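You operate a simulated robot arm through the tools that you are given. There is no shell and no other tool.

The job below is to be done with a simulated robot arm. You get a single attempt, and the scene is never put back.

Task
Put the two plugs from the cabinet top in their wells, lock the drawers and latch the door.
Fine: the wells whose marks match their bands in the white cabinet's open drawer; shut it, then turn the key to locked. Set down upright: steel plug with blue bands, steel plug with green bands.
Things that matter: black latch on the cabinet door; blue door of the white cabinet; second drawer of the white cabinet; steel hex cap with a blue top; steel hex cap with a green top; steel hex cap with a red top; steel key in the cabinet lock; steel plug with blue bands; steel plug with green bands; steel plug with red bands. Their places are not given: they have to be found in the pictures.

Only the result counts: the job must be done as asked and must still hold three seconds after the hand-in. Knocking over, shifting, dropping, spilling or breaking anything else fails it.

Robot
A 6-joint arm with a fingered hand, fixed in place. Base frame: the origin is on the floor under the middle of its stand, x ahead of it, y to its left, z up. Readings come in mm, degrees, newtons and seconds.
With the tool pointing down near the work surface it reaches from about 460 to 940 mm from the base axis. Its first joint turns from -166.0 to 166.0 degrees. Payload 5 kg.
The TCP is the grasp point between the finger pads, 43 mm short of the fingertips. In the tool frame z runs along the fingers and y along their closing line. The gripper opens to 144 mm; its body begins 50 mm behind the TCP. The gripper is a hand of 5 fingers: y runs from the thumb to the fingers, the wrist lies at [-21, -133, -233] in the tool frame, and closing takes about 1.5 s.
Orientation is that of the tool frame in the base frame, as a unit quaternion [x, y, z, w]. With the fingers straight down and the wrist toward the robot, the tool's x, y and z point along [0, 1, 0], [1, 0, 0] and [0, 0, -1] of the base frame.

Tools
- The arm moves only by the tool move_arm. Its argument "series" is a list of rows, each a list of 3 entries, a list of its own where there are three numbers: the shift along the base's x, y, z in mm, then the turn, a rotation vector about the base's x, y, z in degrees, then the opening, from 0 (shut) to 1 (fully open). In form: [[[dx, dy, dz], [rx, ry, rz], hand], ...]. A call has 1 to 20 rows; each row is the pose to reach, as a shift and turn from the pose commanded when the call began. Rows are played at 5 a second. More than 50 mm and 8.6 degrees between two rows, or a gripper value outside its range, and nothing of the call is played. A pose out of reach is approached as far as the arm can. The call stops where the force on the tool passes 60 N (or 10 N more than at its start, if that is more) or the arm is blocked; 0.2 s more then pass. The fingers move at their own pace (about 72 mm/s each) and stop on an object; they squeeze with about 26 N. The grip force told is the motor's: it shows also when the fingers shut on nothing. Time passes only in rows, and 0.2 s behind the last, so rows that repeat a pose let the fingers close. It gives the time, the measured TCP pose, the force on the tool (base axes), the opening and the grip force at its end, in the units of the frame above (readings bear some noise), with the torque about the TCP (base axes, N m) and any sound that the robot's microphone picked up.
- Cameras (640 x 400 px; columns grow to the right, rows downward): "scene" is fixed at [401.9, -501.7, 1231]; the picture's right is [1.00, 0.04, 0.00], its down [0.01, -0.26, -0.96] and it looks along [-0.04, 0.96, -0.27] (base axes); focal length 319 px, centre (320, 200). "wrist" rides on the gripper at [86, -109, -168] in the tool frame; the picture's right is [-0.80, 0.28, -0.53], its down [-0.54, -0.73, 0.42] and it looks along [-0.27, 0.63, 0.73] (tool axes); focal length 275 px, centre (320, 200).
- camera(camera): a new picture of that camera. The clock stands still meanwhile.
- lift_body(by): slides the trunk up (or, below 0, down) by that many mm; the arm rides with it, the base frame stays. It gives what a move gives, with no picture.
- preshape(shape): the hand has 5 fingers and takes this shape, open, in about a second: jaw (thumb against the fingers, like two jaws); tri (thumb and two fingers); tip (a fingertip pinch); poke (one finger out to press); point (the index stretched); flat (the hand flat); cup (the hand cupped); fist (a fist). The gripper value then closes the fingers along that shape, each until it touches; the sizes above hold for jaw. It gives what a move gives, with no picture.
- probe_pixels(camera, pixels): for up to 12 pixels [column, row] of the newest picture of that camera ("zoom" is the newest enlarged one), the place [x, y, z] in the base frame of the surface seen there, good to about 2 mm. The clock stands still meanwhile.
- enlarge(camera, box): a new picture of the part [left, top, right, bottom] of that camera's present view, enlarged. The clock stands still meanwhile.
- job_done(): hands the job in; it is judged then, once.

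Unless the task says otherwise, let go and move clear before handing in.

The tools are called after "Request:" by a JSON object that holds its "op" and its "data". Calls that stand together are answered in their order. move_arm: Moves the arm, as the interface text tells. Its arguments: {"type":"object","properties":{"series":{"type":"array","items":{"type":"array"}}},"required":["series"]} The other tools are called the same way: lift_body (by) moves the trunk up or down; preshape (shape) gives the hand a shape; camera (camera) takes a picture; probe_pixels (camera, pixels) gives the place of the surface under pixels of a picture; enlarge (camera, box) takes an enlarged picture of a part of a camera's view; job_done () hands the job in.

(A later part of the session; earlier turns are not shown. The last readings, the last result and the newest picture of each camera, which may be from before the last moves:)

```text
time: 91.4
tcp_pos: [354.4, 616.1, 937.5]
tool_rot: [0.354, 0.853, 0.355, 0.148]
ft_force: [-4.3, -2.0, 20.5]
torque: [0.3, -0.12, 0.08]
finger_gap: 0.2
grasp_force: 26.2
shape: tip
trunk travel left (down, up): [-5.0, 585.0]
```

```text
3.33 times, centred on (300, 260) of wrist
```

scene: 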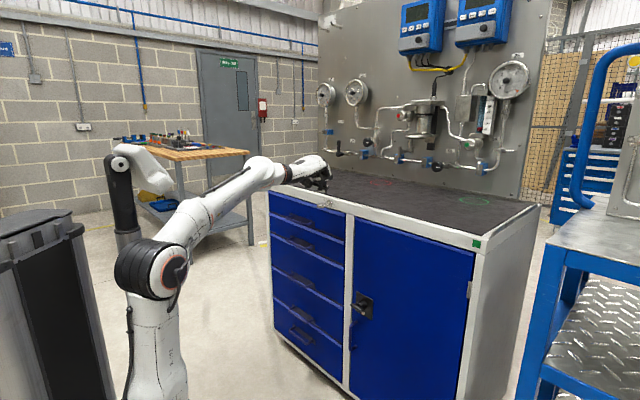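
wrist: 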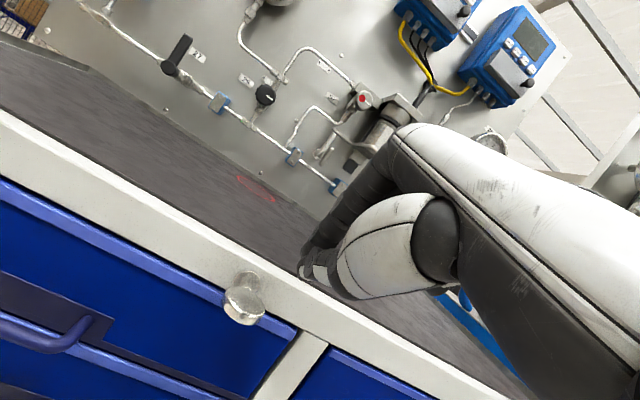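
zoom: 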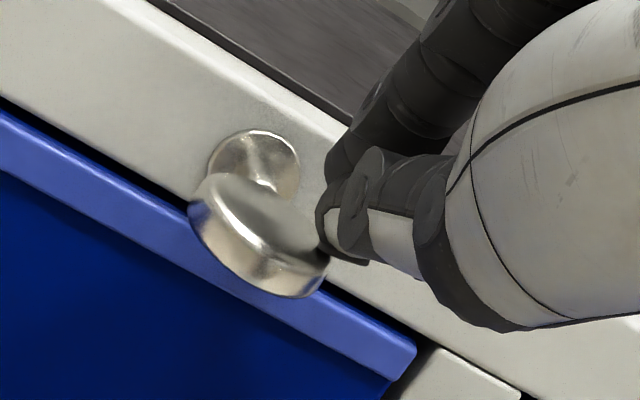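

The right half resists (20 N with no turn), so this is likely the wrong direction. I'll lift, shift over to the bow's left half, and press there.

Request:
{"op": "move_arm", "data": {"series": [[[0, 0, 12], [0, 0, 0], 0], [[0, 0, 30], [0, 0, 0], 0], [[-9, 9, 30], [0, 0, 0], 0], [[-18.7, 18.7, 30], [0, 0, 0], 0], [[-18.7, 18.7, 15], [0, 0, 0], 0], [[-18.7, 18.7, 6], [0, 0, 0], 0], [[-18.7, 18.7, 3], [0, 0, 0], 0], [[-18.7, 18.7, 0], [0, 0, 0], 0], [[-18.7, 18.7, 0], [0, 0, 0], 0]]}}

Request:
{"op": "enlarge", "data": {"camera": "scene", "box": [295, 170, 350, 215]}}

Request:
{"op": "enlarge", "data": {"camera": "wrist", "box": [240, 200, 360, 320]}}

```text
time: 93.4
tcp_pos: [337.2, 634.3, 935.6]
tool_rot: [0.354, 0.854, 0.353, 0.147]
ft_force: [-1.5, 3.2, 7.6]
torque: [0.15, -0.12, 0.12]
finger_gap: 0.0
grasp_force: 25.7
shape: tip
trunk travel left (down, up): [-5.0, 585.0]
```

```text
8.89 times, centred on (322, 192) of scene
```

zoom: 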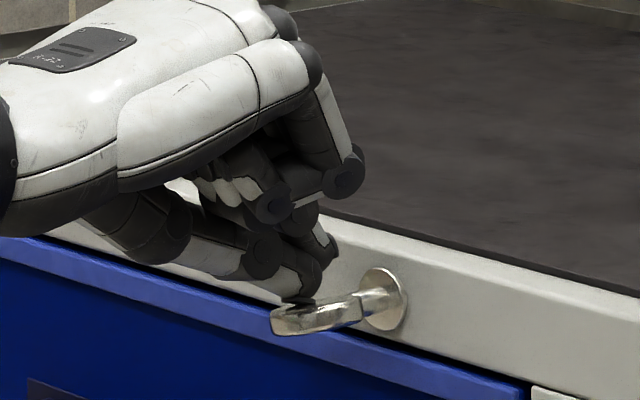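

```text
3.33 times, centred on (300, 260) of wrist
```

zoom: 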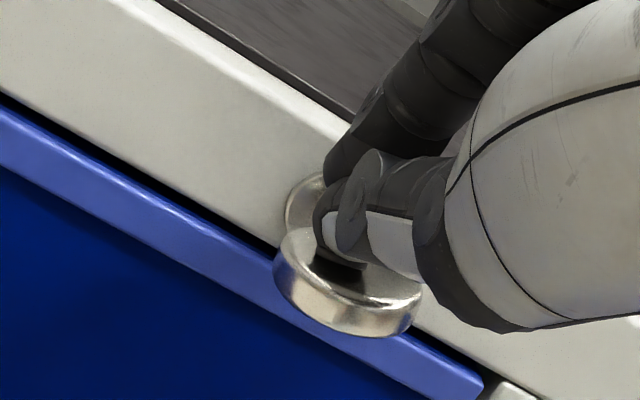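

The bow now tilts, left side down, at only ~8 N — counterclockwise is the turning direction. I'll keep pressing down.

Request:
{"op": "move_arm", "data": {"series": [[[0, 0, -2], [0, 0, 0], 0], [[0, 0, -4], [0, 0, 0], 0], [[0, 0, -6], [0, 0, 0], 0], [[0, 0, -8], [0, 0, 0], 0], [[0, 0, -10], [0, 0, 0], 0], [[0, 0, -12], [0, 0, 0], 0], [[0, 0, -12], [0, 0, 0], 0]]}}

Request:
{"op": "enlarge", "data": {"camera": "scene", "box": [295, 170, 350, 215]}}

Request:
{"op": "enlarge", "data": {"camera": "wrist", "box": [240, 200, 360, 320]}}

```text
time: 95.0
tcp_pos: [335.1, 632.8, 930.3]
tool_rot: [0.354, 0.851, 0.359, 0.147]
ft_force: [-14.2, -1.0, 38.0]
torque: [0.4, -0.49, 0.15]
finger_gap: 0.3
grasp_force: 25.9
shape: tip
trunk travel left (down, up): [-5.0, 585.0]
```

```text
8.89 times, centred on (322, 192) of scene
```

zoom: 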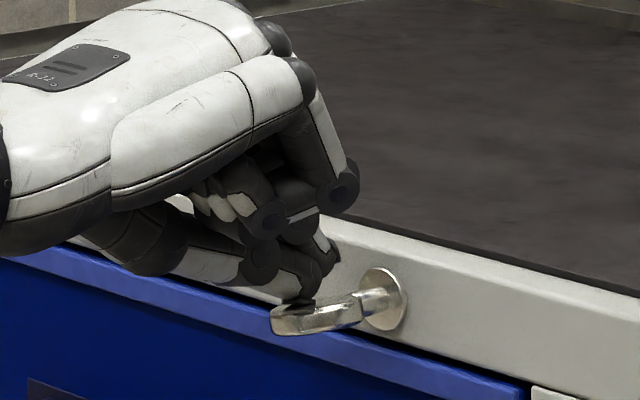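

```text
3.33 times, centred on (300, 260) of wrist
```

zoom: 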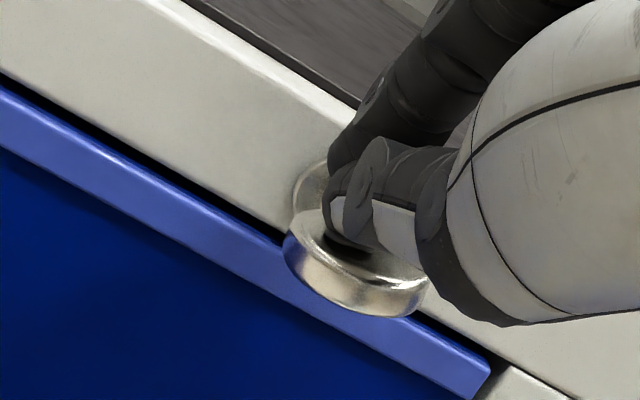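

Force rose to 38 N with little further travel. I'll probe the bow's surface to read its actual angle.

Request:
{"op": "enlarge", "data": {"camera": "scene", "box": [308, 192, 340, 212]}}

Request:
{"op": "probe_pixels", "data": {"camera": "zoom", "pixels": [[170, 265], [200, 250], [250, 240], [300, 230], [330, 210], [350, 200], [200, 280], [250, 285], [300, 270], [340, 250], [180, 240], [310, 210]]}}

Request:
{"op": "enlarge", "data": {"camera": "wrist", "box": [280, 240, 350, 320]}}

Request:
{"op": "probe_pixels", "data": {"camera": "zoom", "pixels": [[150, 160], [180, 220], [250, 280], [350, 270], [400, 230], [160, 240], [260, 330], [400, 290], [330, 250], [150, 130]]}}

```text
16.00 times, centred on (324, 202) of scene
```

zoom: 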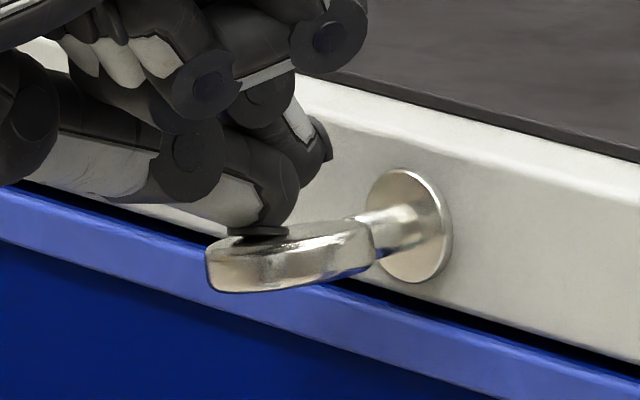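

```text
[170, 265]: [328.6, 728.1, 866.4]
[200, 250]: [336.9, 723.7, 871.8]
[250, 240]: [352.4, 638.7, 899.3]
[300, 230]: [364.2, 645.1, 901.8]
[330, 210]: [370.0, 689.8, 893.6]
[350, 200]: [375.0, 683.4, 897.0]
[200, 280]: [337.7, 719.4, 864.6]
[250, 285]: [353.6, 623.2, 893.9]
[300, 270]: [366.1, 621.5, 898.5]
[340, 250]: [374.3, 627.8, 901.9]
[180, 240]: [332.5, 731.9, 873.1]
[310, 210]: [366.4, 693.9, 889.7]
```

```text
5.00 times, centred on (315, 280) of wrist
```

zoom: 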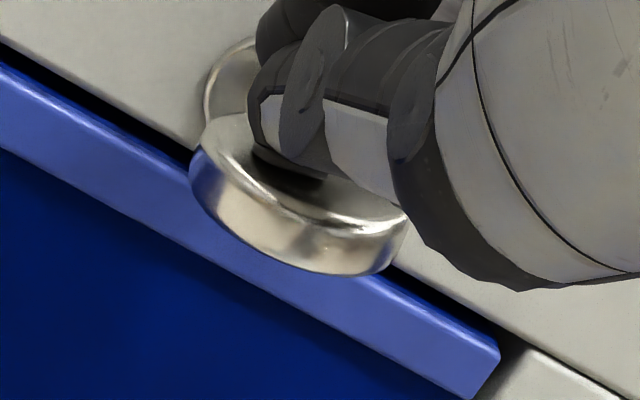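

```text
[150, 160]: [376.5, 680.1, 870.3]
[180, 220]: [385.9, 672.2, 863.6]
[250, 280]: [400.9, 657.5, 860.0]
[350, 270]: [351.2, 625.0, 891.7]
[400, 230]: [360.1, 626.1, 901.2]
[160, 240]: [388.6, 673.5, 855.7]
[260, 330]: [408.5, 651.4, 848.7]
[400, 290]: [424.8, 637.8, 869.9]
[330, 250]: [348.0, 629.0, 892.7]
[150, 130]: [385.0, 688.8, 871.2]
```

The bow has turned only ~14° and then resists 0.5 N·m — perhaps the lock is blocked by a drawer not fully in. I'll check the drawer faces.

Request:
{"op": "camera", "data": {"camera": "scene"}}

Request:
{"op": "enlarge", "data": {"camera": "scene", "box": [260, 180, 360, 280]}}

Request:
{"op": "probe_pixels", "data": {"camera": "zoom", "pixels": [[330, 260], [300, 250], [250, 220], [360, 280], [200, 160], [330, 180], [250, 140], [320, 340], [220, 280], [280, 360], [385, 280], [390, 200]]}}

```text
taken
```

scene: 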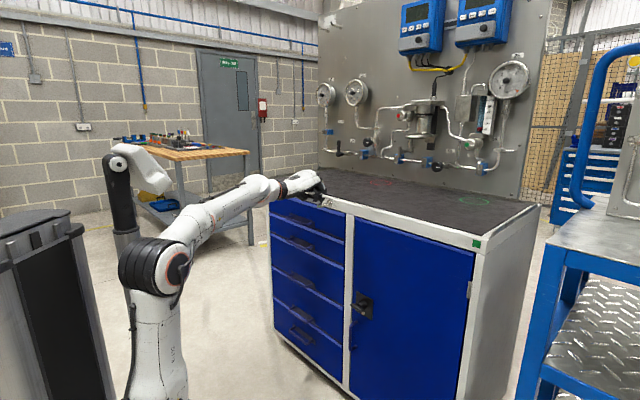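

```text
4.00 times, centred on (310, 230) of scene
```

zoom: 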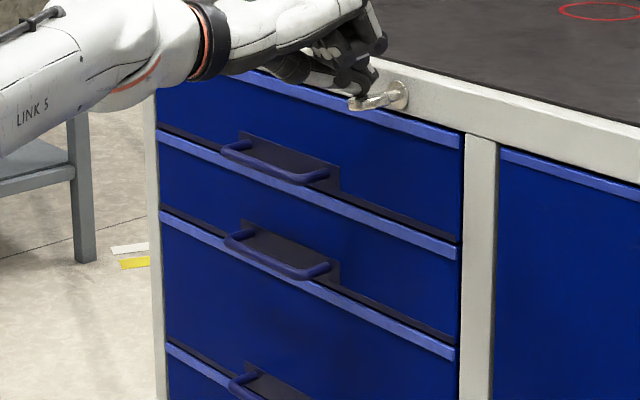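

```text
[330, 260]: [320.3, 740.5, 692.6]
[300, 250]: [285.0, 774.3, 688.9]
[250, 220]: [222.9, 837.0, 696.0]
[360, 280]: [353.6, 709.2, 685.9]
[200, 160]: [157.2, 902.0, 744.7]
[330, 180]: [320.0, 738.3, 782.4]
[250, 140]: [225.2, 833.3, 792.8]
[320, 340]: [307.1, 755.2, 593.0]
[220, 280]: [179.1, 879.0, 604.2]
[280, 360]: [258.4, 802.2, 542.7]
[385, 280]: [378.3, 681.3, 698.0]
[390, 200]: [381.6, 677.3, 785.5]
```

All drawers are flush, so the lock isn't blocked by them. I'll lift off and see whether the key stays at this angle or springs back.

Request:
{"op": "move_arm", "data": {"series": [[[0, 0, 10], [0, 0, 0], 0], [[0, 0, 30], [0, 0, 0], 0], [[-25, -25, 40], [0, 0, 0], 0], [[-50, -50, 45], [0, 0, 0], 0], [[-50, -50, 45], [0, 0, 0], 0]]}}

Request:
{"op": "enlarge", "data": {"camera": "scene", "box": [308, 192, 340, 212]}}

Request:
{"op": "probe_pixels", "data": {"camera": "zoom", "pixels": [[210, 245], [240, 235], [280, 225], [320, 225], [350, 230], [365, 235], [280, 280], [220, 280], [340, 265], [250, 250], [300, 245], [400, 220]]}}

Request:
{"op": "camera", "data": {"camera": "wrist"}}

```text
time: 96.2
tcp_pos: [286.4, 585.0, 966.0]
tool_rot: [0.355, 0.853, 0.353, 0.147]
ft_force: [0.9, -0.5, 0.0]
torque: [0.01, 0.01, 0.03]
finger_gap: 0.2
grasp_force: 26.3
shape: tip
trunk travel left (down, up): [-5.0, 585.0]
```

```text
16.00 times, centred on (324, 202) of scene
```

zoom: 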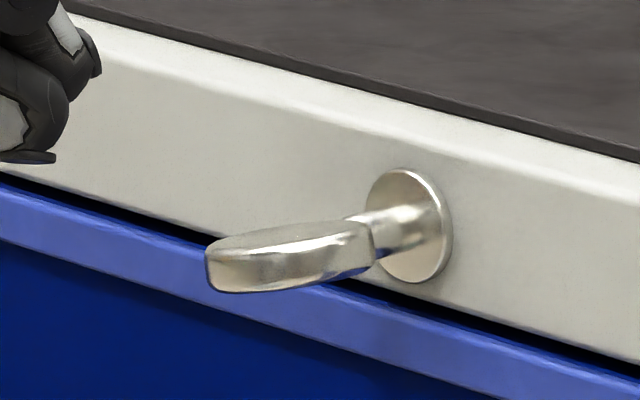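

```text
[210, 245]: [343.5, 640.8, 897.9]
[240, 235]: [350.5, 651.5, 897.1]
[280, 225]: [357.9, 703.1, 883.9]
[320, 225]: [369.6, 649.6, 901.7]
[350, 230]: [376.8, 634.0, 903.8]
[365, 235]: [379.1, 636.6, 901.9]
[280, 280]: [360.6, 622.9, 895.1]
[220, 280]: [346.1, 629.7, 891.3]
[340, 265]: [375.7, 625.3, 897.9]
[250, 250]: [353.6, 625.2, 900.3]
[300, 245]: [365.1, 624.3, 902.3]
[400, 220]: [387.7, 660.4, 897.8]
```

```text
taken
```

wrist: 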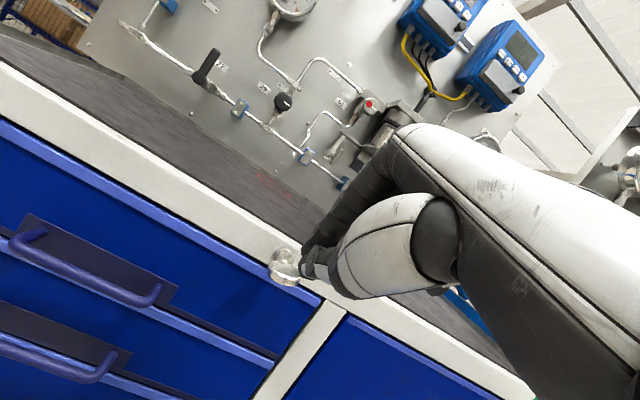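

The key stays where left (≈12° counterclockwise), and the thumb was straddling the axis — too close to the centre. I'll redo it about 6 mm further left so the fingertip can sweep past the axis.

Request:
{"op": "move_arm", "data": {"series": [[[15, 17, 0], [0, 0, 0], 0], [[30, 35, 0], [0, 0, 0], 0], [[46, 53, 0], [0, 0, 0], 0], [[46, 53, -12], [0, 0, 0], 0], [[46, 53, -22], [0, 0, 0], 0], [[46, 53, -28], [0, 0, 0], 0], [[46, 53, -32], [0, 0, 0], 0], [[46, 53, -32], [0, 0, 0], 0]]}}

Request:
{"op": "enlarge", "data": {"camera": "scene", "box": [300, 182, 340, 212]}}

Request:
{"op": "enlarge", "data": {"camera": "wrist", "box": [260, 220, 360, 320]}}

```text
time: 98.0
tcp_pos: [333.2, 636.7, 935.4]
tool_rot: [0.355, 0.854, 0.353, 0.147]
ft_force: [0.1, 0.3, 0.1]
torque: [0.02, -0.01, -0.02]
finger_gap: 0.0
grasp_force: 26.5
shape: tip
trunk travel left (down, up): [-5.0, 585.0]
```

```text
13.33 times, centred on (320, 197) of scene
```

zoom: 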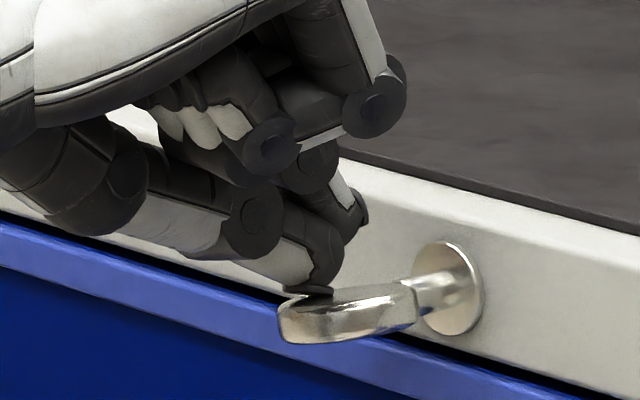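

```text
4.00 times, centred on (310, 270) of wrist
```

zoom: 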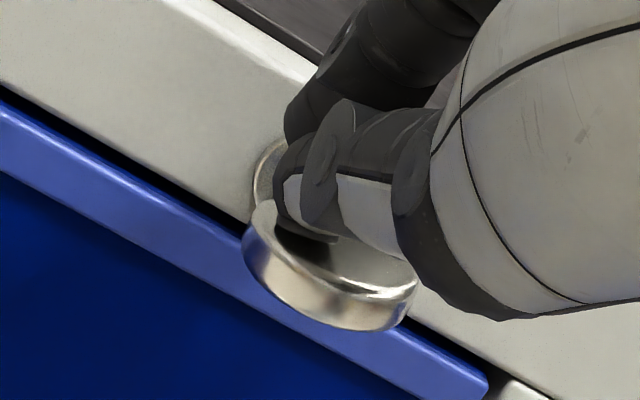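

By the jam geometry, the fingertip still sits ~7 mm too near the axis; I'll shift 7.5 mm further left, then press down progressively.

Request:
{"op": "move_arm", "data": {"series": [[[0, 0, 4], [0, 0, 0], 0], [[-5.3, 5.3, 4], [0, 0, 0], 0], [[-5.3, 5.3, 0], [0, 0, 0], 0], [[-5.3, 5.3, -3], [0, 0, 0], 0], [[-5.3, 5.3, -6], [0, 0, 0], 0], [[-5.3, 5.3, -9], [0, 0, 0], 0], [[-5.3, 5.3, -12], [0, 0, 0], 0], [[-5.3, 5.3, -12], [0, 0, 0], 0]]}}

Request:
{"op": "enlarge", "data": {"camera": "scene", "box": [300, 182, 340, 212]}}

Request:
{"op": "enlarge", "data": {"camera": "wrist", "box": [260, 220, 360, 320]}}

```text
time: 99.8
tcp_pos: [327.1, 644.2, 922.9]
tool_rot: [0.354, 0.854, 0.352, 0.147]
ft_force: [0.0, -0.6, 0.0]
torque: [0.01, -0.01, -0.03]
finger_gap: 0.0
grasp_force: 26.2
shape: tip
trunk travel left (down, up): [-5.0, 585.0]
```

```text
13.33 times, centred on (320, 197) of scene
```

zoom: 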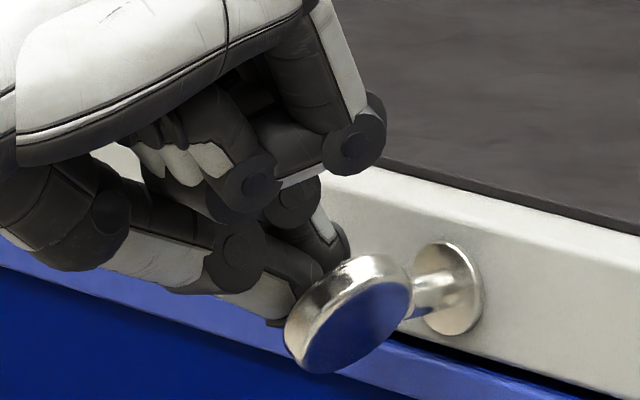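

```text
4.00 times, centred on (310, 270) of wrist
```

zoom: 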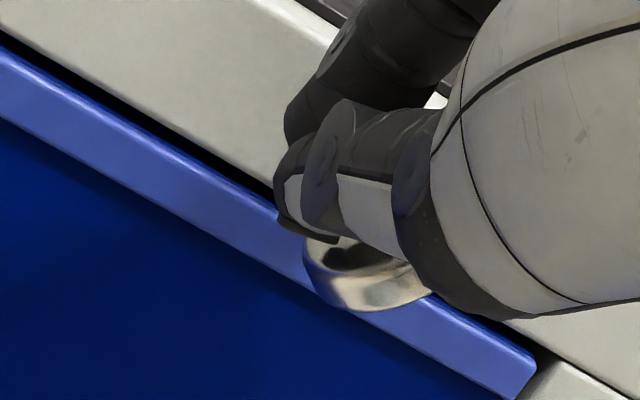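

The key is turning freely now (about 55°). I'll continue pressing down.

Request:
{"op": "move_arm", "data": {"series": [[[0, 0, -3], [0, 0, 0], 0], [[0, 0, -6], [0, 0, 0], 0], [[0, 0, -9], [0, 0, 0], 0], [[0, 0, -12], [0, 0, 0], 0], [[0, 0, -15], [0, 0, 0], 0], [[0, 0, -18], [0, 0, 0], 0], [[0, 0, -18], [0, 0, 0], 0]]}}

Request:
{"op": "enlarge", "data": {"camera": "scene", "box": [300, 182, 340, 212]}}

Request:
{"op": "enlarge", "data": {"camera": "wrist", "box": [260, 220, 360, 320]}}

```text
time: 101.4
tcp_pos: [328.6, 644.5, 905.2]
tool_rot: [0.355, 0.853, 0.353, 0.147]
ft_force: [-1.4, 0.8, 0.7]
torque: [-0.01, 0.0, 0.05]
finger_gap: 0.1
grasp_force: 26.0
shape: tip
trunk travel left (down, up): [-5.0, 585.0]
```

```text
13.33 times, centred on (320, 197) of scene
```

zoom: 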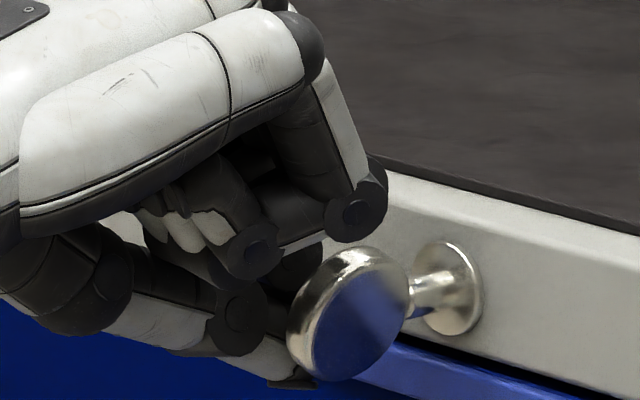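

```text
4.00 times, centred on (310, 270) of wrist
```

zoom: 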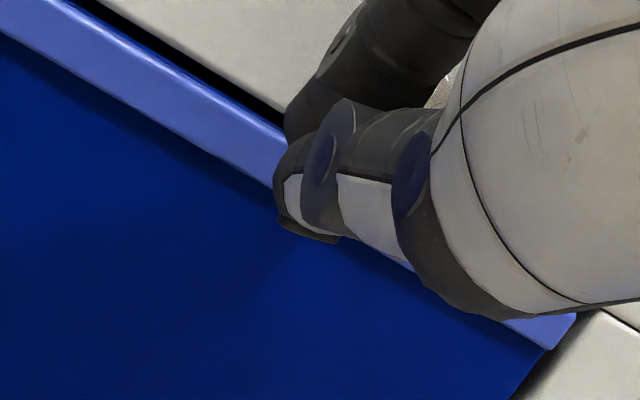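

The key is near 75–80°. The fingertip is now left of the bow's lower half, so I'll push toward +u (right) to finish the turn.

Request:
{"op": "move_arm", "data": {"series": [[[0.7, -0.7, -2], [0, 0, 0], 0], [[1.4, -1.4, -3], [0, 0, 0], 0], [[2.1, -2.1, -3], [0, 0, 0], 0], [[2.8, -2.8, -3], [0, 0, 0], 0], [[3.5, -3.5, -3], [0, 0, 0], 0], [[4.2, -4.2, -3], [0, 0, 0], 0], [[4.2, -4.2, -3], [0, 0, 0], 0]]}}

Request:
{"op": "enlarge", "data": {"camera": "scene", "box": [300, 182, 340, 212]}}

```text
time: 103.0
tcp_pos: [332.5, 639.3, 903.7]
tool_rot: [0.355, 0.854, 0.352, 0.147]
ft_force: [-1.0, 0.9, -0.5]
torque: [0.05, 0.06, 0.03]
finger_gap: 0.2
grasp_force: 26.3
shape: tip
trunk travel left (down, up): [-5.0, 585.0]
```

```text
13.33 times, centred on (320, 197) of scene
```

zoom: 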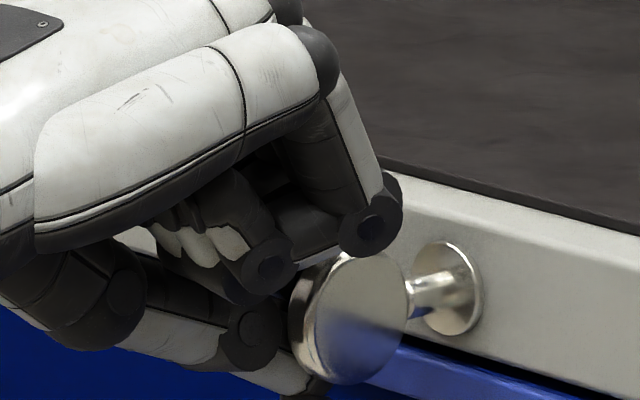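

The bow looks almost upright, with still only ~1 N. I'll keep pushing to find the end stop.

Request:
{"op": "move_arm", "data": {"series": [[[0.7, -0.7, 0], [0, 0, 0], 0], [[1.4, -1.4, 0], [0, 0, 0], 0], [[2.1, -2.1, 0], [0, 0, 0], 0], [[2.8, -2.8, 0], [0, 0, 0], 0], [[2.8, -2.8, 0], [0, 0, 0], 0]]}}

Request:
{"op": "enlarge", "data": {"camera": "scene", "box": [300, 182, 340, 212]}}

Request:
{"op": "probe_pixels", "data": {"camera": "zoom", "pixels": [[350, 270], [350, 300], [350, 330], [350, 360], [380, 300], [320, 320], [395, 280], [335, 370], [310, 290], [440, 300]]}}

```text
time: 104.2
tcp_pos: [334.4, 637.1, 902.9]
tool_rot: [0.354, 0.854, 0.353, 0.147]
ft_force: [-7.6, 8.0, -0.1]
torque: [0.22, 0.17, 0.2]
finger_gap: 0.0
grasp_force: 25.6
shape: tip
trunk travel left (down, up): [-5.0, 585.0]
```

```text
13.33 times, centred on (320, 197) of scene
```

zoom: 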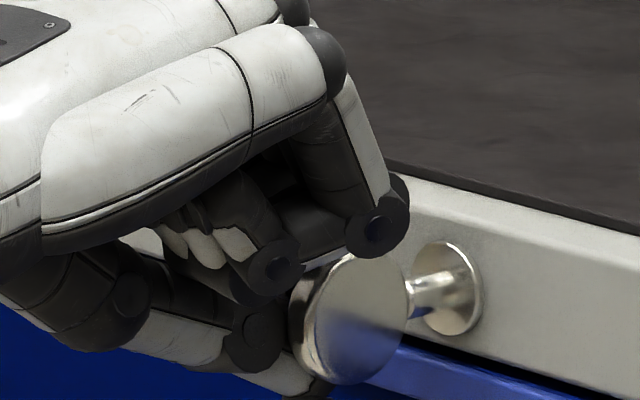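

```text
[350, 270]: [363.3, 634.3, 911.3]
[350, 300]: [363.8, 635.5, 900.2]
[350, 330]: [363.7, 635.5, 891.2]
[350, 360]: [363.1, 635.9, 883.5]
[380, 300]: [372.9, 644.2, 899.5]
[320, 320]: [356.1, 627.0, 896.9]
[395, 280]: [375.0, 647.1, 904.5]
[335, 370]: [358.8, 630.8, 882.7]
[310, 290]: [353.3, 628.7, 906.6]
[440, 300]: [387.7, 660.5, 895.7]
```

The force jumped to 11 N and the bow face reads vertical (u −191.6 at top, −192.9 at bottom): the end stop. One slightly firmer nudge to make sure.

Request:
{"op": "move_arm", "data": {"series": [[[0.7, -0.7, 0], [0, 0, 0], 0], [[1.4, -1.4, 0], [0, 0, 0], 0], [[1.4, -1.4, 0], [0, 0, 0], 0]]}}

Request:
{"op": "enlarge", "data": {"camera": "scene", "box": [308, 192, 340, 212]}}

Request:
{"op": "probe_pixels", "data": {"camera": "zoom", "pixels": [[270, 190], [275, 210], [275, 240], [275, 270], [275, 300], [300, 200], [300, 240], [300, 280], [250, 240], [250, 280]]}}

```text
time: 105.0
tcp_pos: [335.4, 636.6, 903.7]
tool_rot: [0.354, 0.854, 0.352, 0.146]
ft_force: [-10.7, 14.3, 1.6]
torque: [0.34, 0.2, 0.31]
finger_gap: 0.0
grasp_force: 26.1
shape: tip
trunk travel left (down, up): [-5.0, 585.0]
```

```text
16.00 times, centred on (324, 202) of scene
```

zoom: 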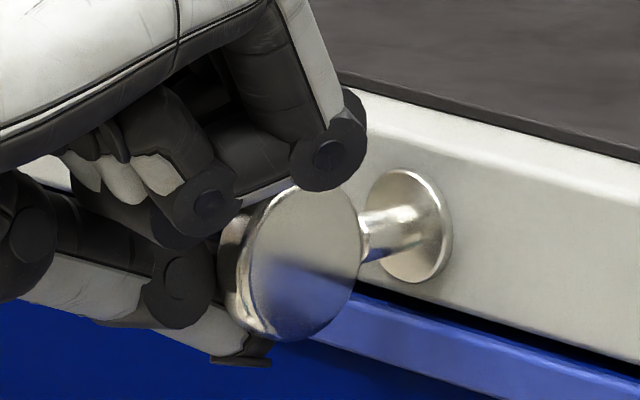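

```text
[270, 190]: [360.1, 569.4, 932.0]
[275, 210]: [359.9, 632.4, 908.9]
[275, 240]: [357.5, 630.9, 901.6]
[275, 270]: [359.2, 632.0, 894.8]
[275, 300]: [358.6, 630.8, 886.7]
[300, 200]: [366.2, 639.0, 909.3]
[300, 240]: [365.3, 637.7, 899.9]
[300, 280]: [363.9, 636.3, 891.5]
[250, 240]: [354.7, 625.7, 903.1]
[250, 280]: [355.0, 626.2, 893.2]
```

The key bow is exactly vertical (90°, face u≈−192.7 top to bottom). I'll release sideways to the left, back away and check that it stays.

Request:
{"op": "move_arm", "data": {"series": [[[-3, 3, 0], [0, 0, 0], 0], [[-8, 8, 0], [0, 0, 0], 0], [[-16, 16, 0], [0, 0, 0], 0], [[-30, 2, 10], [0, 0, 0], 0], [[-50, -18, 25], [0, 0, 0], 0], [[-70, -38, 45], [0, 0, 0], 0], [[-85, -53, 65], [0, 0, 0], 0], [[-85, -53, 65], [0, 0, 0], 0]]}}

Request:
{"op": "enlarge", "data": {"camera": "scene", "box": [300, 182, 340, 212]}}

Request:
{"op": "enlarge", "data": {"camera": "scene", "box": [340, 285, 390, 330]}}

Request:
{"op": "probe_pixels", "data": {"camera": "zoom", "pixels": [[195, 170], [195, 190], [215, 165], [250, 190], [250, 215], [300, 215], [305, 235], [300, 160], [330, 170], [300, 135], [305, 255], [255, 230]]}}

```text
time: 106.8
tcp_pos: [252.6, 582.7, 967.3]
tool_rot: [0.355, 0.854, 0.352, 0.147]
ft_force: [-0.1, 0.1, -1.0]
torque: [-0.01, 0.04, 0.03]
finger_gap: 0.1
grasp_force: 25.9
shape: tip
trunk travel left (down, up): [-5.0, 585.0]
```

```text
13.33 times, centred on (320, 197) of scene
```

zoom: 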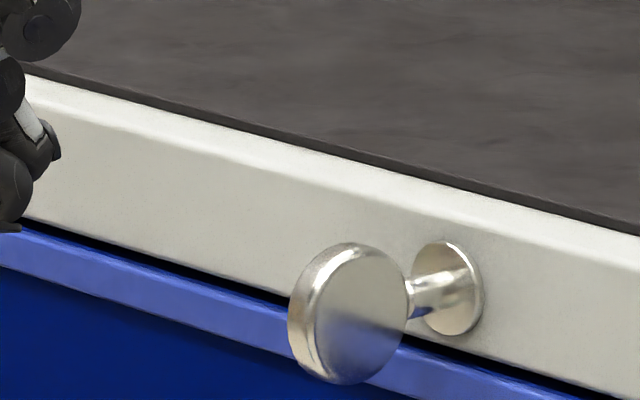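

```text
8.89 times, centred on (365, 308) of scene
```

zoom: 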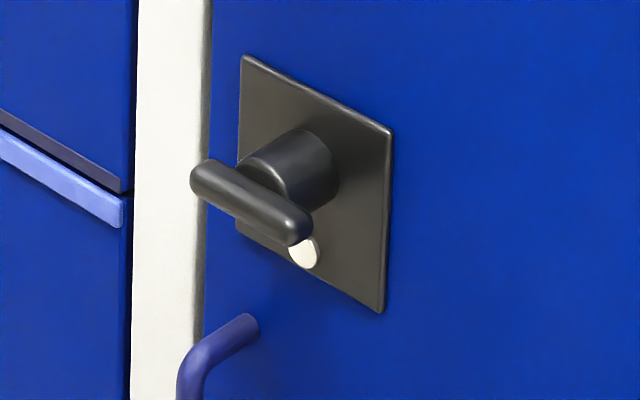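

```text
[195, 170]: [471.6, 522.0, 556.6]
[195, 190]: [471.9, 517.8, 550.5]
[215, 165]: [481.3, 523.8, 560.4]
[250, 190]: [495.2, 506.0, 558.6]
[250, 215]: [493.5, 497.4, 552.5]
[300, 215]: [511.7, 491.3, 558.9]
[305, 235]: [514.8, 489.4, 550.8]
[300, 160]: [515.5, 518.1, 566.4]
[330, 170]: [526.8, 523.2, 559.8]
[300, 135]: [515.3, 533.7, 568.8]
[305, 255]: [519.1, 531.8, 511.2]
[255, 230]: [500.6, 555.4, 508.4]
```

The key holds vertical. Next is the door latch: T-bar centred at u≈−8.5, z≈554, dot straight below. I'll raise the trunk in stages to get the arm low in front of it with room to bend.

Request:
{"op": "lift_body", "data": {"by": 260}}

Request:
{"op": "move_arm", "data": {"series": [[[0, 0, -40], [-4.9, 4.9, 0], 0], [[0, 0, -80], [-9.8, 9.8, 0], 0], [[0, 0, -120], [-14.7, 14.7, 0], 0], [[0, 0, -160], [-19.6, 19.6, 0], 0], [[0, 0, -200], [-24.5, 24.5, 0], 0], [[0, 0, -220], [-28.5, 28.5, 0], 0], [[0, 0, -227], [-31.8, 31.8, 0], 0], [[0, 0, -227], [-31.8, 31.8, 0], 0]]}}

Request:
{"op": "camera", "data": {"camera": "scene"}}

```text
time: 109.5
tcp_pos: [252.4, 582.5, 1227.7]
tool_rot: [0.355, 0.853, 0.353, 0.147]
ft_force: [0.5, -0.7, -0.3]
torque: [0.0, 0.02, 0.03]
finger_gap: 0.0
grasp_force: 25.7
shape: tip
trunk travel left (down, up): [-265.0, 325.0]
```

```text
time: 111.3
tcp_pos: [252.2, 582.3, 1000.6]
tool_rot: [0.384, 0.923, -0.001, 0.001]
ft_force: [0.2, -0.1, 0.0]
torque: [-0.02, 0.0, 0.01]
finger_gap: 0.0
grasp_force: 26.5
shape: tip
trunk travel left (down, up): [-265.0, 325.0]
```

```text
taken
```

scene: 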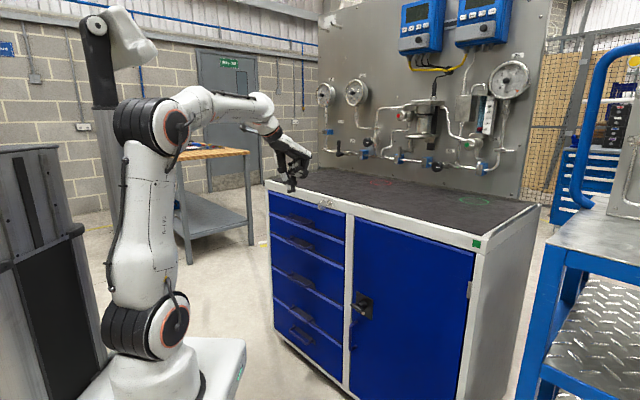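

The arm is back in a comfortable tool-down pose. I'll raise the trunk the remaining 260 mm and bring the hand down in front of the door at n≈590.

Request:
{"op": "lift_body", "data": {"by": 260}}

Request:
{"op": "move_arm", "data": {"series": [[[10, -10, -40], [0, 0, 0], 0], [[20, -20, -82], [0, 0, 0], 0], [[31, -31, -124], [0, 0, 0], 0], [[42, -42, -166], [0, 0, 0], 0], [[52, -52, -208], [0, 0, 0], 0], [[63, -63, -250], [0, 0, 0], 0], [[73, -73, -292], [0, 0, 0], 0], [[84, -84, -334], [0, 0, 0], 0], [[94, -94, -376], [0, 0, 0], 0], [[105, -105, -418], [0, 0, 0], 0], [[115, -115, -460], [0, 0, 0], 0], [[125, -125, -502], [0, 0, 0], 0], [[135.4, -135.4, -540], [0, 0, 0], 0], [[135.4, -135.4, -540], [0, 0, 0], 0]]}}

Request:
{"op": "camera", "data": {"camera": "scene"}}

Request:
{"op": "camera", "data": {"camera": "wrist"}}

```text
time: 113.9
tcp_pos: [253.5, 581.3, 1259.5]
tool_rot: [0.383, 0.924, -0.001, 0.002]
ft_force: [0.9, -0.3, 0.7]
torque: [-0.01, 0.02, 0.01]
finger_gap: 0.0
grasp_force: 25.7
shape: tip
trunk travel left (down, up): [-525.0, 65.0]
```

```text
time: 116.9
tcp_pos: [385.5, 460.2, 726.4]
tool_rot: [0.388, 0.921, -0.006, 0.007]
ft_force: [0.0, 0.9, 0.4]
torque: [-0.03, 0.01, 0.02]
finger_gap: 0.1
grasp_force: 26.3
shape: tip
out of reach, approached as far as the arm can: row 13, 14
trunk travel left (down, up): [-525.0, 65.0]
```

```text
taken
```

scene: 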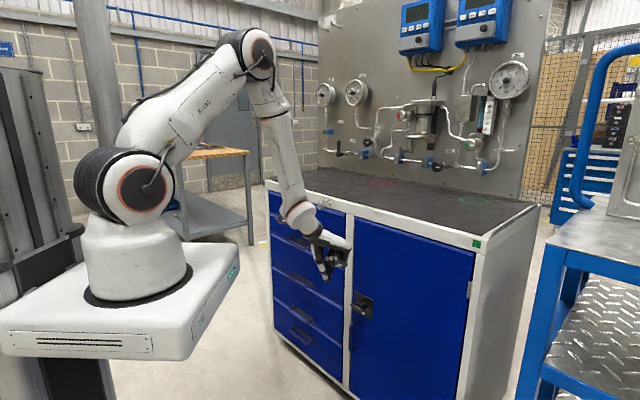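

```text
taken
```

wrist: 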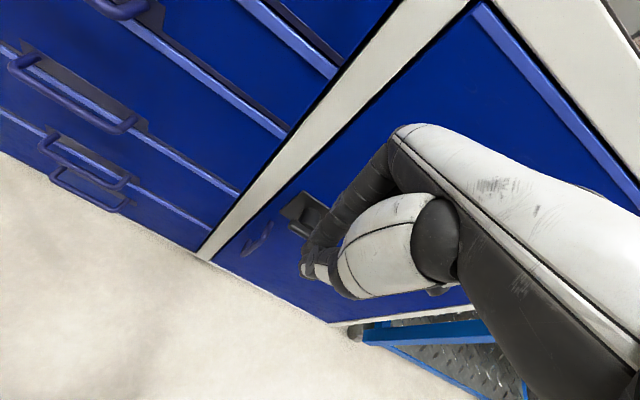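

The tool-down pose hits its limit here (n≈598, z≈726). I'll now pitch the hand forward while lowering, watching what the arm can reach.

Request:
{"op": "move_arm", "data": {"series": [[[3, 3, -15], [4, -4, 0], 0], [[6, 6, -30], [8, -8, 0], 0], [[9, 9, -45], [12, -12, 0], 0], [[12, 12, -60], [16, -16, 0], 0], [[15, 15, -70], [20, -20, 0], 0], [[18, 18, -75], [24, -24, 0], 0], [[18, 18, -80], [28, -28, 0], 0], [[18, 18, -85], [31.8, -31.8, 0], 0], [[18, 18, -85], [31.8, -31.8, 0], 0]]}}

Request:
{"op": "camera", "data": {"camera": "scene"}}

Request:
{"op": "camera", "data": {"camera": "wrist"}}

```text
time: 118.9
tcp_pos: [294.7, 560.1, 644.6]
tool_rot: [0.402, 0.839, 0.324, 0.171]
ft_force: [0.6, 0.7, 0.0]
torque: [-0.01, -0.02, -0.05]
finger_gap: 0.0
grasp_force: 26.0
shape: tip
out of reach, approached as far as the arm can: row 1, 2, 3, 4, 5, 6, 7, 8, 9
trunk travel left (down, up): [-525.0, 65.0]
```

```text
taken
```

scene: 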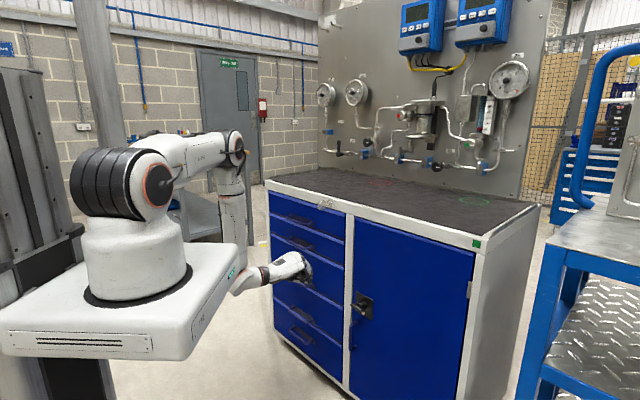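

```text
taken
```

wrist: 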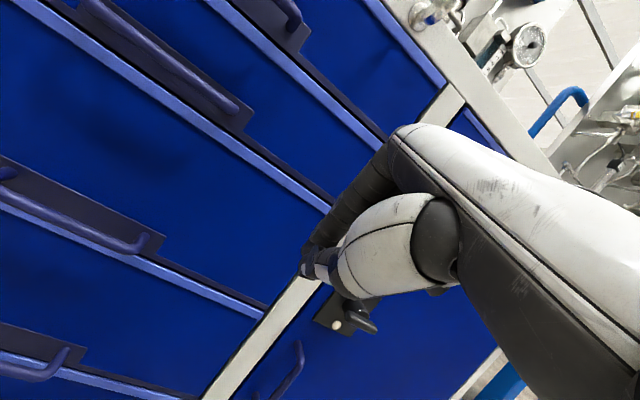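

The solver slid the hand left to u≈−188 where it is reachable (pitched ~41°). I'll move inward to n≈680 first, then slide right at that depth above the latch at z≈645.

Request:
{"op": "move_arm", "data": {"series": [[[13, 13, 0], [0.6, -0.1, 1.7], 0], [[27, 27, 0], [1.2, -0.2, 3.4], 0], [[40, 40, 0], [1.9, -0.4, 5.1], 0], [[53.7, 53.7, 0], [2.5, -0.5, 6.8], 0], [[79.7, 27.7, 0], [2.5, -0.5, 6.8], 0], [[105.7, 1.7, 0], [2.5, -0.5, 6.8], 0], [[131.7, -24.3, 0], [2.5, -0.5, 6.8], 0], [[157.7, -50.3, 0], [2.5, -0.5, 6.8], 0], [[157.7, -50.3, 0], [2.5, -0.5, 6.8], 0]]}}

Request:
{"op": "camera", "data": {"camera": "scene"}}

Request:
{"op": "camera", "data": {"camera": "wrist"}}

```text
time: 120.9
tcp_pos: [360.0, 614.5, 649.4]
tool_rot: [0.409, 0.839, 0.315, 0.171]
ft_force: [-0.5, 0.3, -0.6]
torque: [0.02, 0.01, 0.0]
finger_gap: 0.0
grasp_force: 25.5
shape: tip
out of reach, approached as far as the arm can: row 1, 2, 3, 4, 5, 6, 7, 8, 9
trunk travel left (down, up): [-525.0, 65.0]
```

```text
taken
```

scene: 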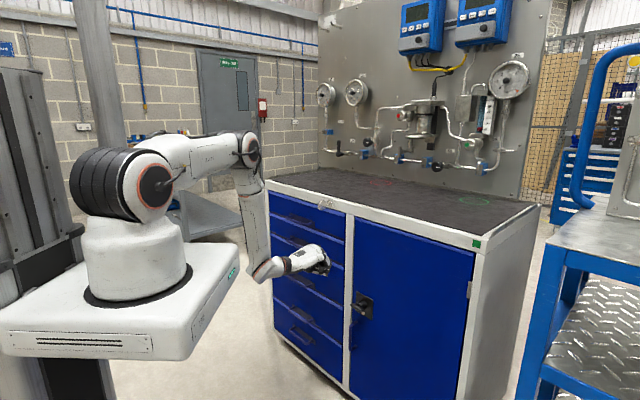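

```text
taken
```

wrist: 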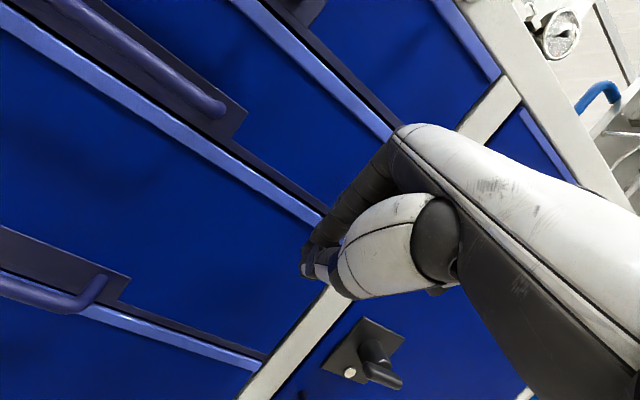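

With the trunk up, the robot's own platform keeps the arm from coming low in front of the door in this pose. A better idea: tool-down with the hand turned sideways (fingers along the door), which keeps the wrist far out. First I retreat, return to tool-down and rise.

Request:
{"op": "move_arm", "data": {"series": [[[-21, -21, 0], [0, 0, 0], 0], [[-42, -42, 5], [0, 0, 0], 0], [[-45, -45, 30], [-4.4, 5.4, 1.1], 0], [[-45, -45, 60], [-8.8, 10.9, 2.2], 0], [[-45, -45, 90], [-13.2, 16.3, 3.3], 0], [[-45, -45, 120], [-17.7, 21.8, 4.5], 0], [[-45, -45, 150], [-22.1, 27.2, 5.6], 0], [[-45, -45, 185], [-26.5, 32.7, 6.7], 0], [[-50, -50, 225], [-26.5, 32.7, 6.7], 0], [[-50, -50, 270], [-26.5, 32.7, 6.7], 0], [[-50, -50, 315], [-26.5, 32.7, 6.7], 0], [[-50, -50, 355], [-26.5, 32.7, 6.7], 0], [[-50, -50, 355], [-26.5, 32.7, 6.7], 0]]}}

Request:
{"op": "camera", "data": {"camera": "scene"}}

```text
time: 123.7
tcp_pos: [308.1, 565.7, 1005.2]
tool_rot: [0.383, 0.924, 0.0, 0.001]
ft_force: [0.0, -0.5, 1.0]
torque: [0.01, 0.01, 0.01]
finger_gap: 0.0
grasp_force: 26.0
shape: tip
trunk travel left (down, up): [-525.0, 65.0]
```

```text
taken
```

scene: 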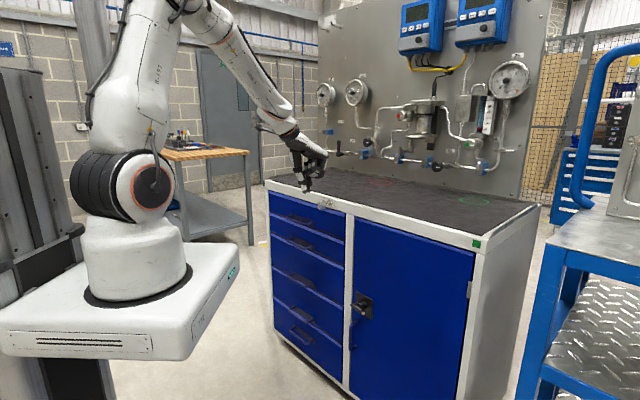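

Good, tool-down with the elbow up at (308,566,1005). I'll yaw the hand −90° (thumb left, index right along the door) while moving over to u≈−37, n≈630.

Request:
{"op": "move_arm", "data": {"series": [[[9, -8, 0], [0, 0, -7.5], 0], [[18, -16, 0], [0, 0, -15], 0], [[28, -24, 0], [0, 0, -22.5], 0], [[37, -31, 0], [0, 0, -30], 0], [[46, -39, 0], [0, 0, -37.5], 0], [[56, -47, 0], [0, 0, -45], 0], [[65, -55, 0], [0, 0, -52.5], 0], [[74, -63, 0], [0, 0, -60], 0], [[83, -71, 0], [0, 0, -67.5], 0], [[93, -78, 0], [0, 0, -75], 0], [[102, -86, 0], [0, 0, -82.5], 0], [[111, -94, 0], [0, 0, -90], 0], [[111, -94, 0], [0, 0, -90], 0]]}}

Request:
{"op": "camera", "data": {"camera": "scene"}}

Request:
{"op": "camera", "data": {"camera": "wrist"}}

```text
time: 126.5
tcp_pos: [421.2, 472.6, 1002.7]
tool_rot: [0.924, 0.382, 0.0, -0.001]
ft_force: [-0.4, 0.0, -0.7]
torque: [-0.02, 0.02, 0.0]
finger_gap: 0.0
grasp_force: 25.7
shape: tip
trunk travel left (down, up): [-525.0, 65.0]
```

```text
taken
```

scene: 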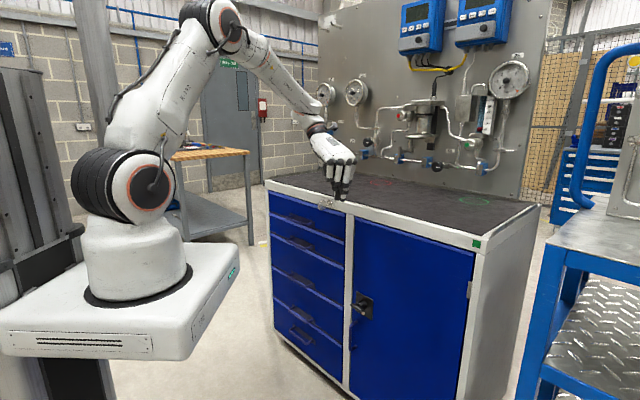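

```text
taken
```

wrist: 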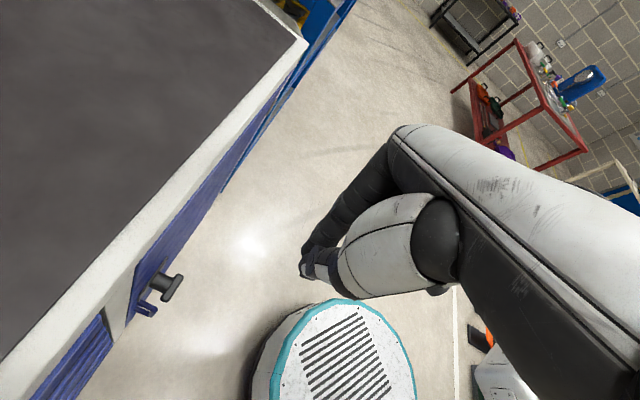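

The sideways pose is reached. I'll descend in front of the door at n≈605 to z≈650.

Request:
{"op": "move_arm", "data": {"series": [[[-10, -10, 0], [0, 0, 0], 0], [[-19, -19, -30], [0, 0, 0], 0], [[-19, -19, -75], [0, 0, 0], 0], [[-19, -19, -120], [0, 0, 0], 0], [[-19, -19, -165], [0, 0, 0], 0], [[-19, -19, -210], [0, 0, 0], 0], [[-19, -19, -255], [0, 0, 0], 0], [[-19, -19, -300], [0, 0, 0], 0], [[-19, -19, -340], [0, 0, 0], 0], [[-19, -19, -352], [0, 0, 0], 0], [[-19, -19, -352], [0, 0, 0], 0]]}}

Request:
{"op": "camera", "data": {"camera": "scene"}}

Request:
{"op": "camera", "data": {"camera": "wrist"}}

Request:
{"op": "enlarge", "data": {"camera": "scene", "box": [300, 210, 410, 330]}}

```text
time: 128.9
tcp_pos: [403.2, 450.2, 652.4]
tool_rot: [0.924, 0.383, 0.0, 0.001]
ft_force: [-0.1, -1.3, 0.7]
torque: [0.0, 0.02, -0.01]
finger_gap: 0.0
grasp_force: 26.0
shape: tip
trunk travel left (down, up): [-525.0, 65.0]
```

```text
taken
```

scene: 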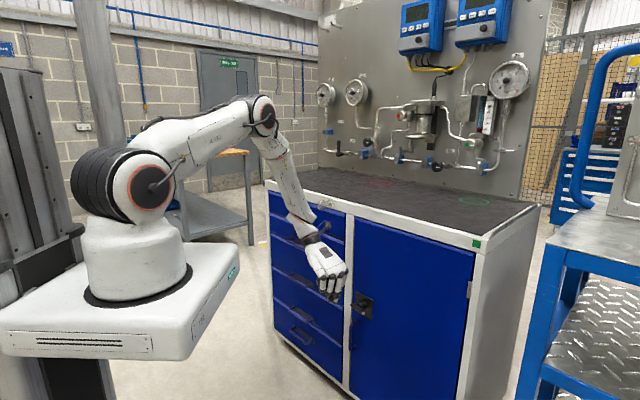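

```text
taken
```

wrist: 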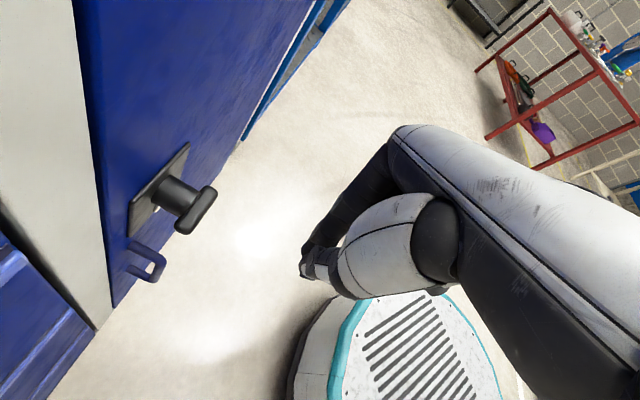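

```text
3.33 times, centred on (355, 270) of scene
```

zoom: 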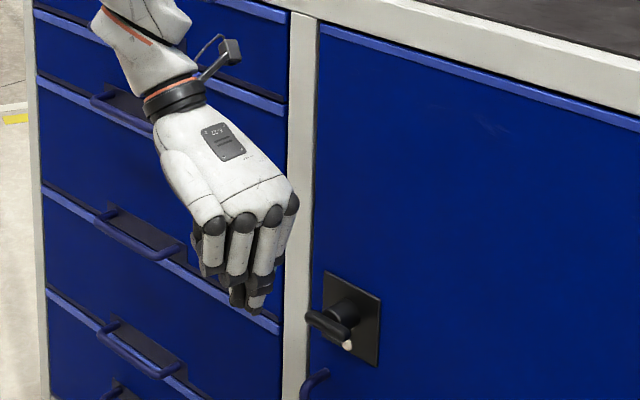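

The sideways pose works here (n≈604, z≈652), but the wrist camera sticks out toward the cabinet; tilting the hand 30° forward clears it. I'll tilt, then move inward above the latch's left arm.

Request:
{"op": "move_arm", "data": {"series": [[[0, 0, 0], [5.3, -5.3, 0], 0], [[0, 0, 0], [10.6, -10.6, 0], 0], [[0, 0, 0], [15.9, -15.9, 0], 0], [[0, 0, 0], [21.2, -21.2, 0], 0], [[15, 15, 0], [21.2, -21.2, 0], 0], [[30, 30, 0], [21.2, -21.2, 0], 0], [[40, 40, 0], [21.2, -21.2, 0], 0], [[40, 40, 0], [21.2, -21.2, 0], 0]]}}

Request:
{"op": "camera", "data": {"camera": "scene"}}

Request:
{"op": "camera", "data": {"camera": "wrist"}}

Request:
{"op": "enlarge", "data": {"camera": "scene", "box": [300, 210, 410, 330]}}

```text
time: 130.7
tcp_pos: [448.9, 514.7, 658.2]
tool_rot: [0.896, 0.369, 0.231, -0.093]
ft_force: [0.9, 0.9, -0.9]
torque: [0.02, 0.0, 0.04]
finger_gap: 0.1
grasp_force: 26.1
shape: tip
out of reach, approached as far as the arm can: row 3, 4, 5, 6, 7, 8
trunk travel left (down, up): [-525.0, 65.0]
```

```text
taken
```

scene: 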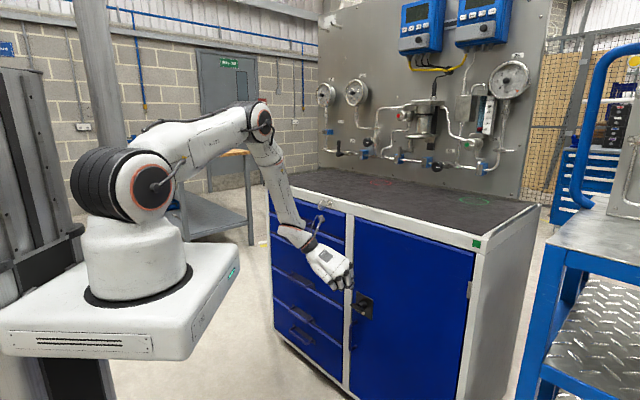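

```text
taken
```

wrist: 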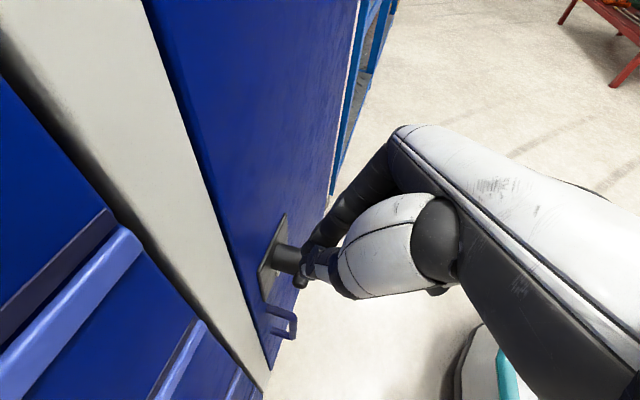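

```text
3.33 times, centred on (355, 270) of scene
```

zoom: 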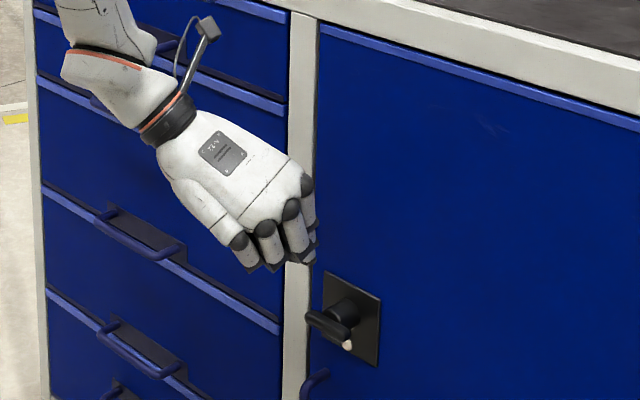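

Nearly there: TCP n≈681, u≈−46, z≈658, pitched ~28°. I'll probe the fingertips against the T-bar.

Request:
{"op": "enlarge", "data": {"camera": "scene", "box": [335, 270, 385, 325]}}

Request:
{"op": "probe_pixels", "data": {"camera": "zoom", "pixels": [[150, 80], [165, 100], [140, 110], [190, 60], [200, 90], [120, 90], [185, 95], [160, 120], [210, 110], [100, 60]]}}

Request:
{"op": "enlarge", "data": {"camera": "wrist", "box": [240, 200, 380, 340]}}

Request:
{"op": "probe_pixels", "data": {"camera": "zoom", "pixels": [[290, 290], [330, 270], [350, 300], [300, 330], [270, 390], [310, 230], [340, 330], [220, 260], [180, 300], [290, 360]]}}

```text
7.27 times, centred on (360, 298) of scene
```

zoom: 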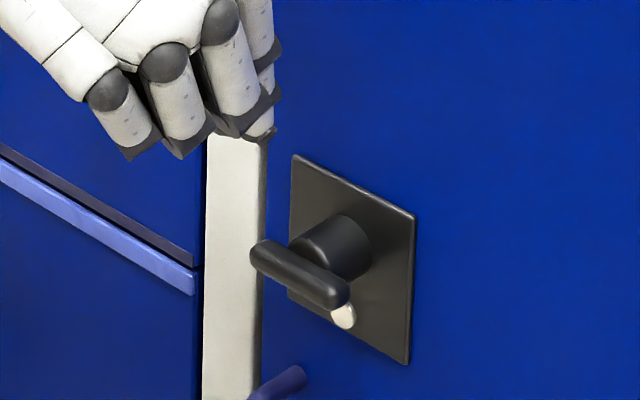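

```text
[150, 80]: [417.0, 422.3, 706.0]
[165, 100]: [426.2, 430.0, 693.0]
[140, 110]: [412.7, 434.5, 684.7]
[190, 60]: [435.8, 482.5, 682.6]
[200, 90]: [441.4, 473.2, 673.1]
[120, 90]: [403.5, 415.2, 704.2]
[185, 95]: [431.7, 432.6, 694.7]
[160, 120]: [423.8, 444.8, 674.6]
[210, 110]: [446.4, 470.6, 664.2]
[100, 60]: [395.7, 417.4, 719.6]
```

```text
2.86 times, centred on (310, 270) of wrist
```

zoom: 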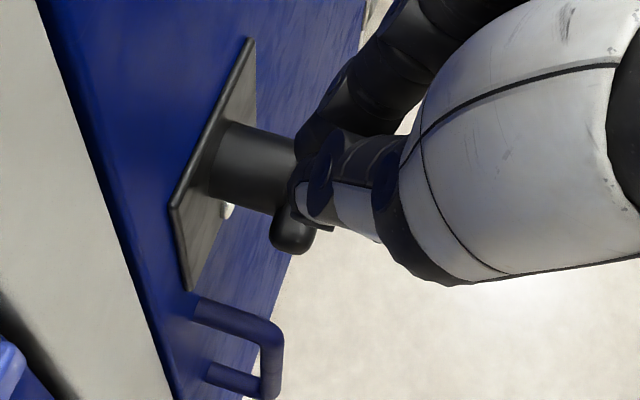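

```text
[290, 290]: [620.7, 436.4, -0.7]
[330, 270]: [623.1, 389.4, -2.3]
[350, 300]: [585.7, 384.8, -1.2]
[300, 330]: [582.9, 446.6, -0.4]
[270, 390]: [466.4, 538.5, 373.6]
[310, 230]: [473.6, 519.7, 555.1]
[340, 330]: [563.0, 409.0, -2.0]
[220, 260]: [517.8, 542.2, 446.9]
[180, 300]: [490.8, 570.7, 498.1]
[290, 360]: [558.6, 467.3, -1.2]
```

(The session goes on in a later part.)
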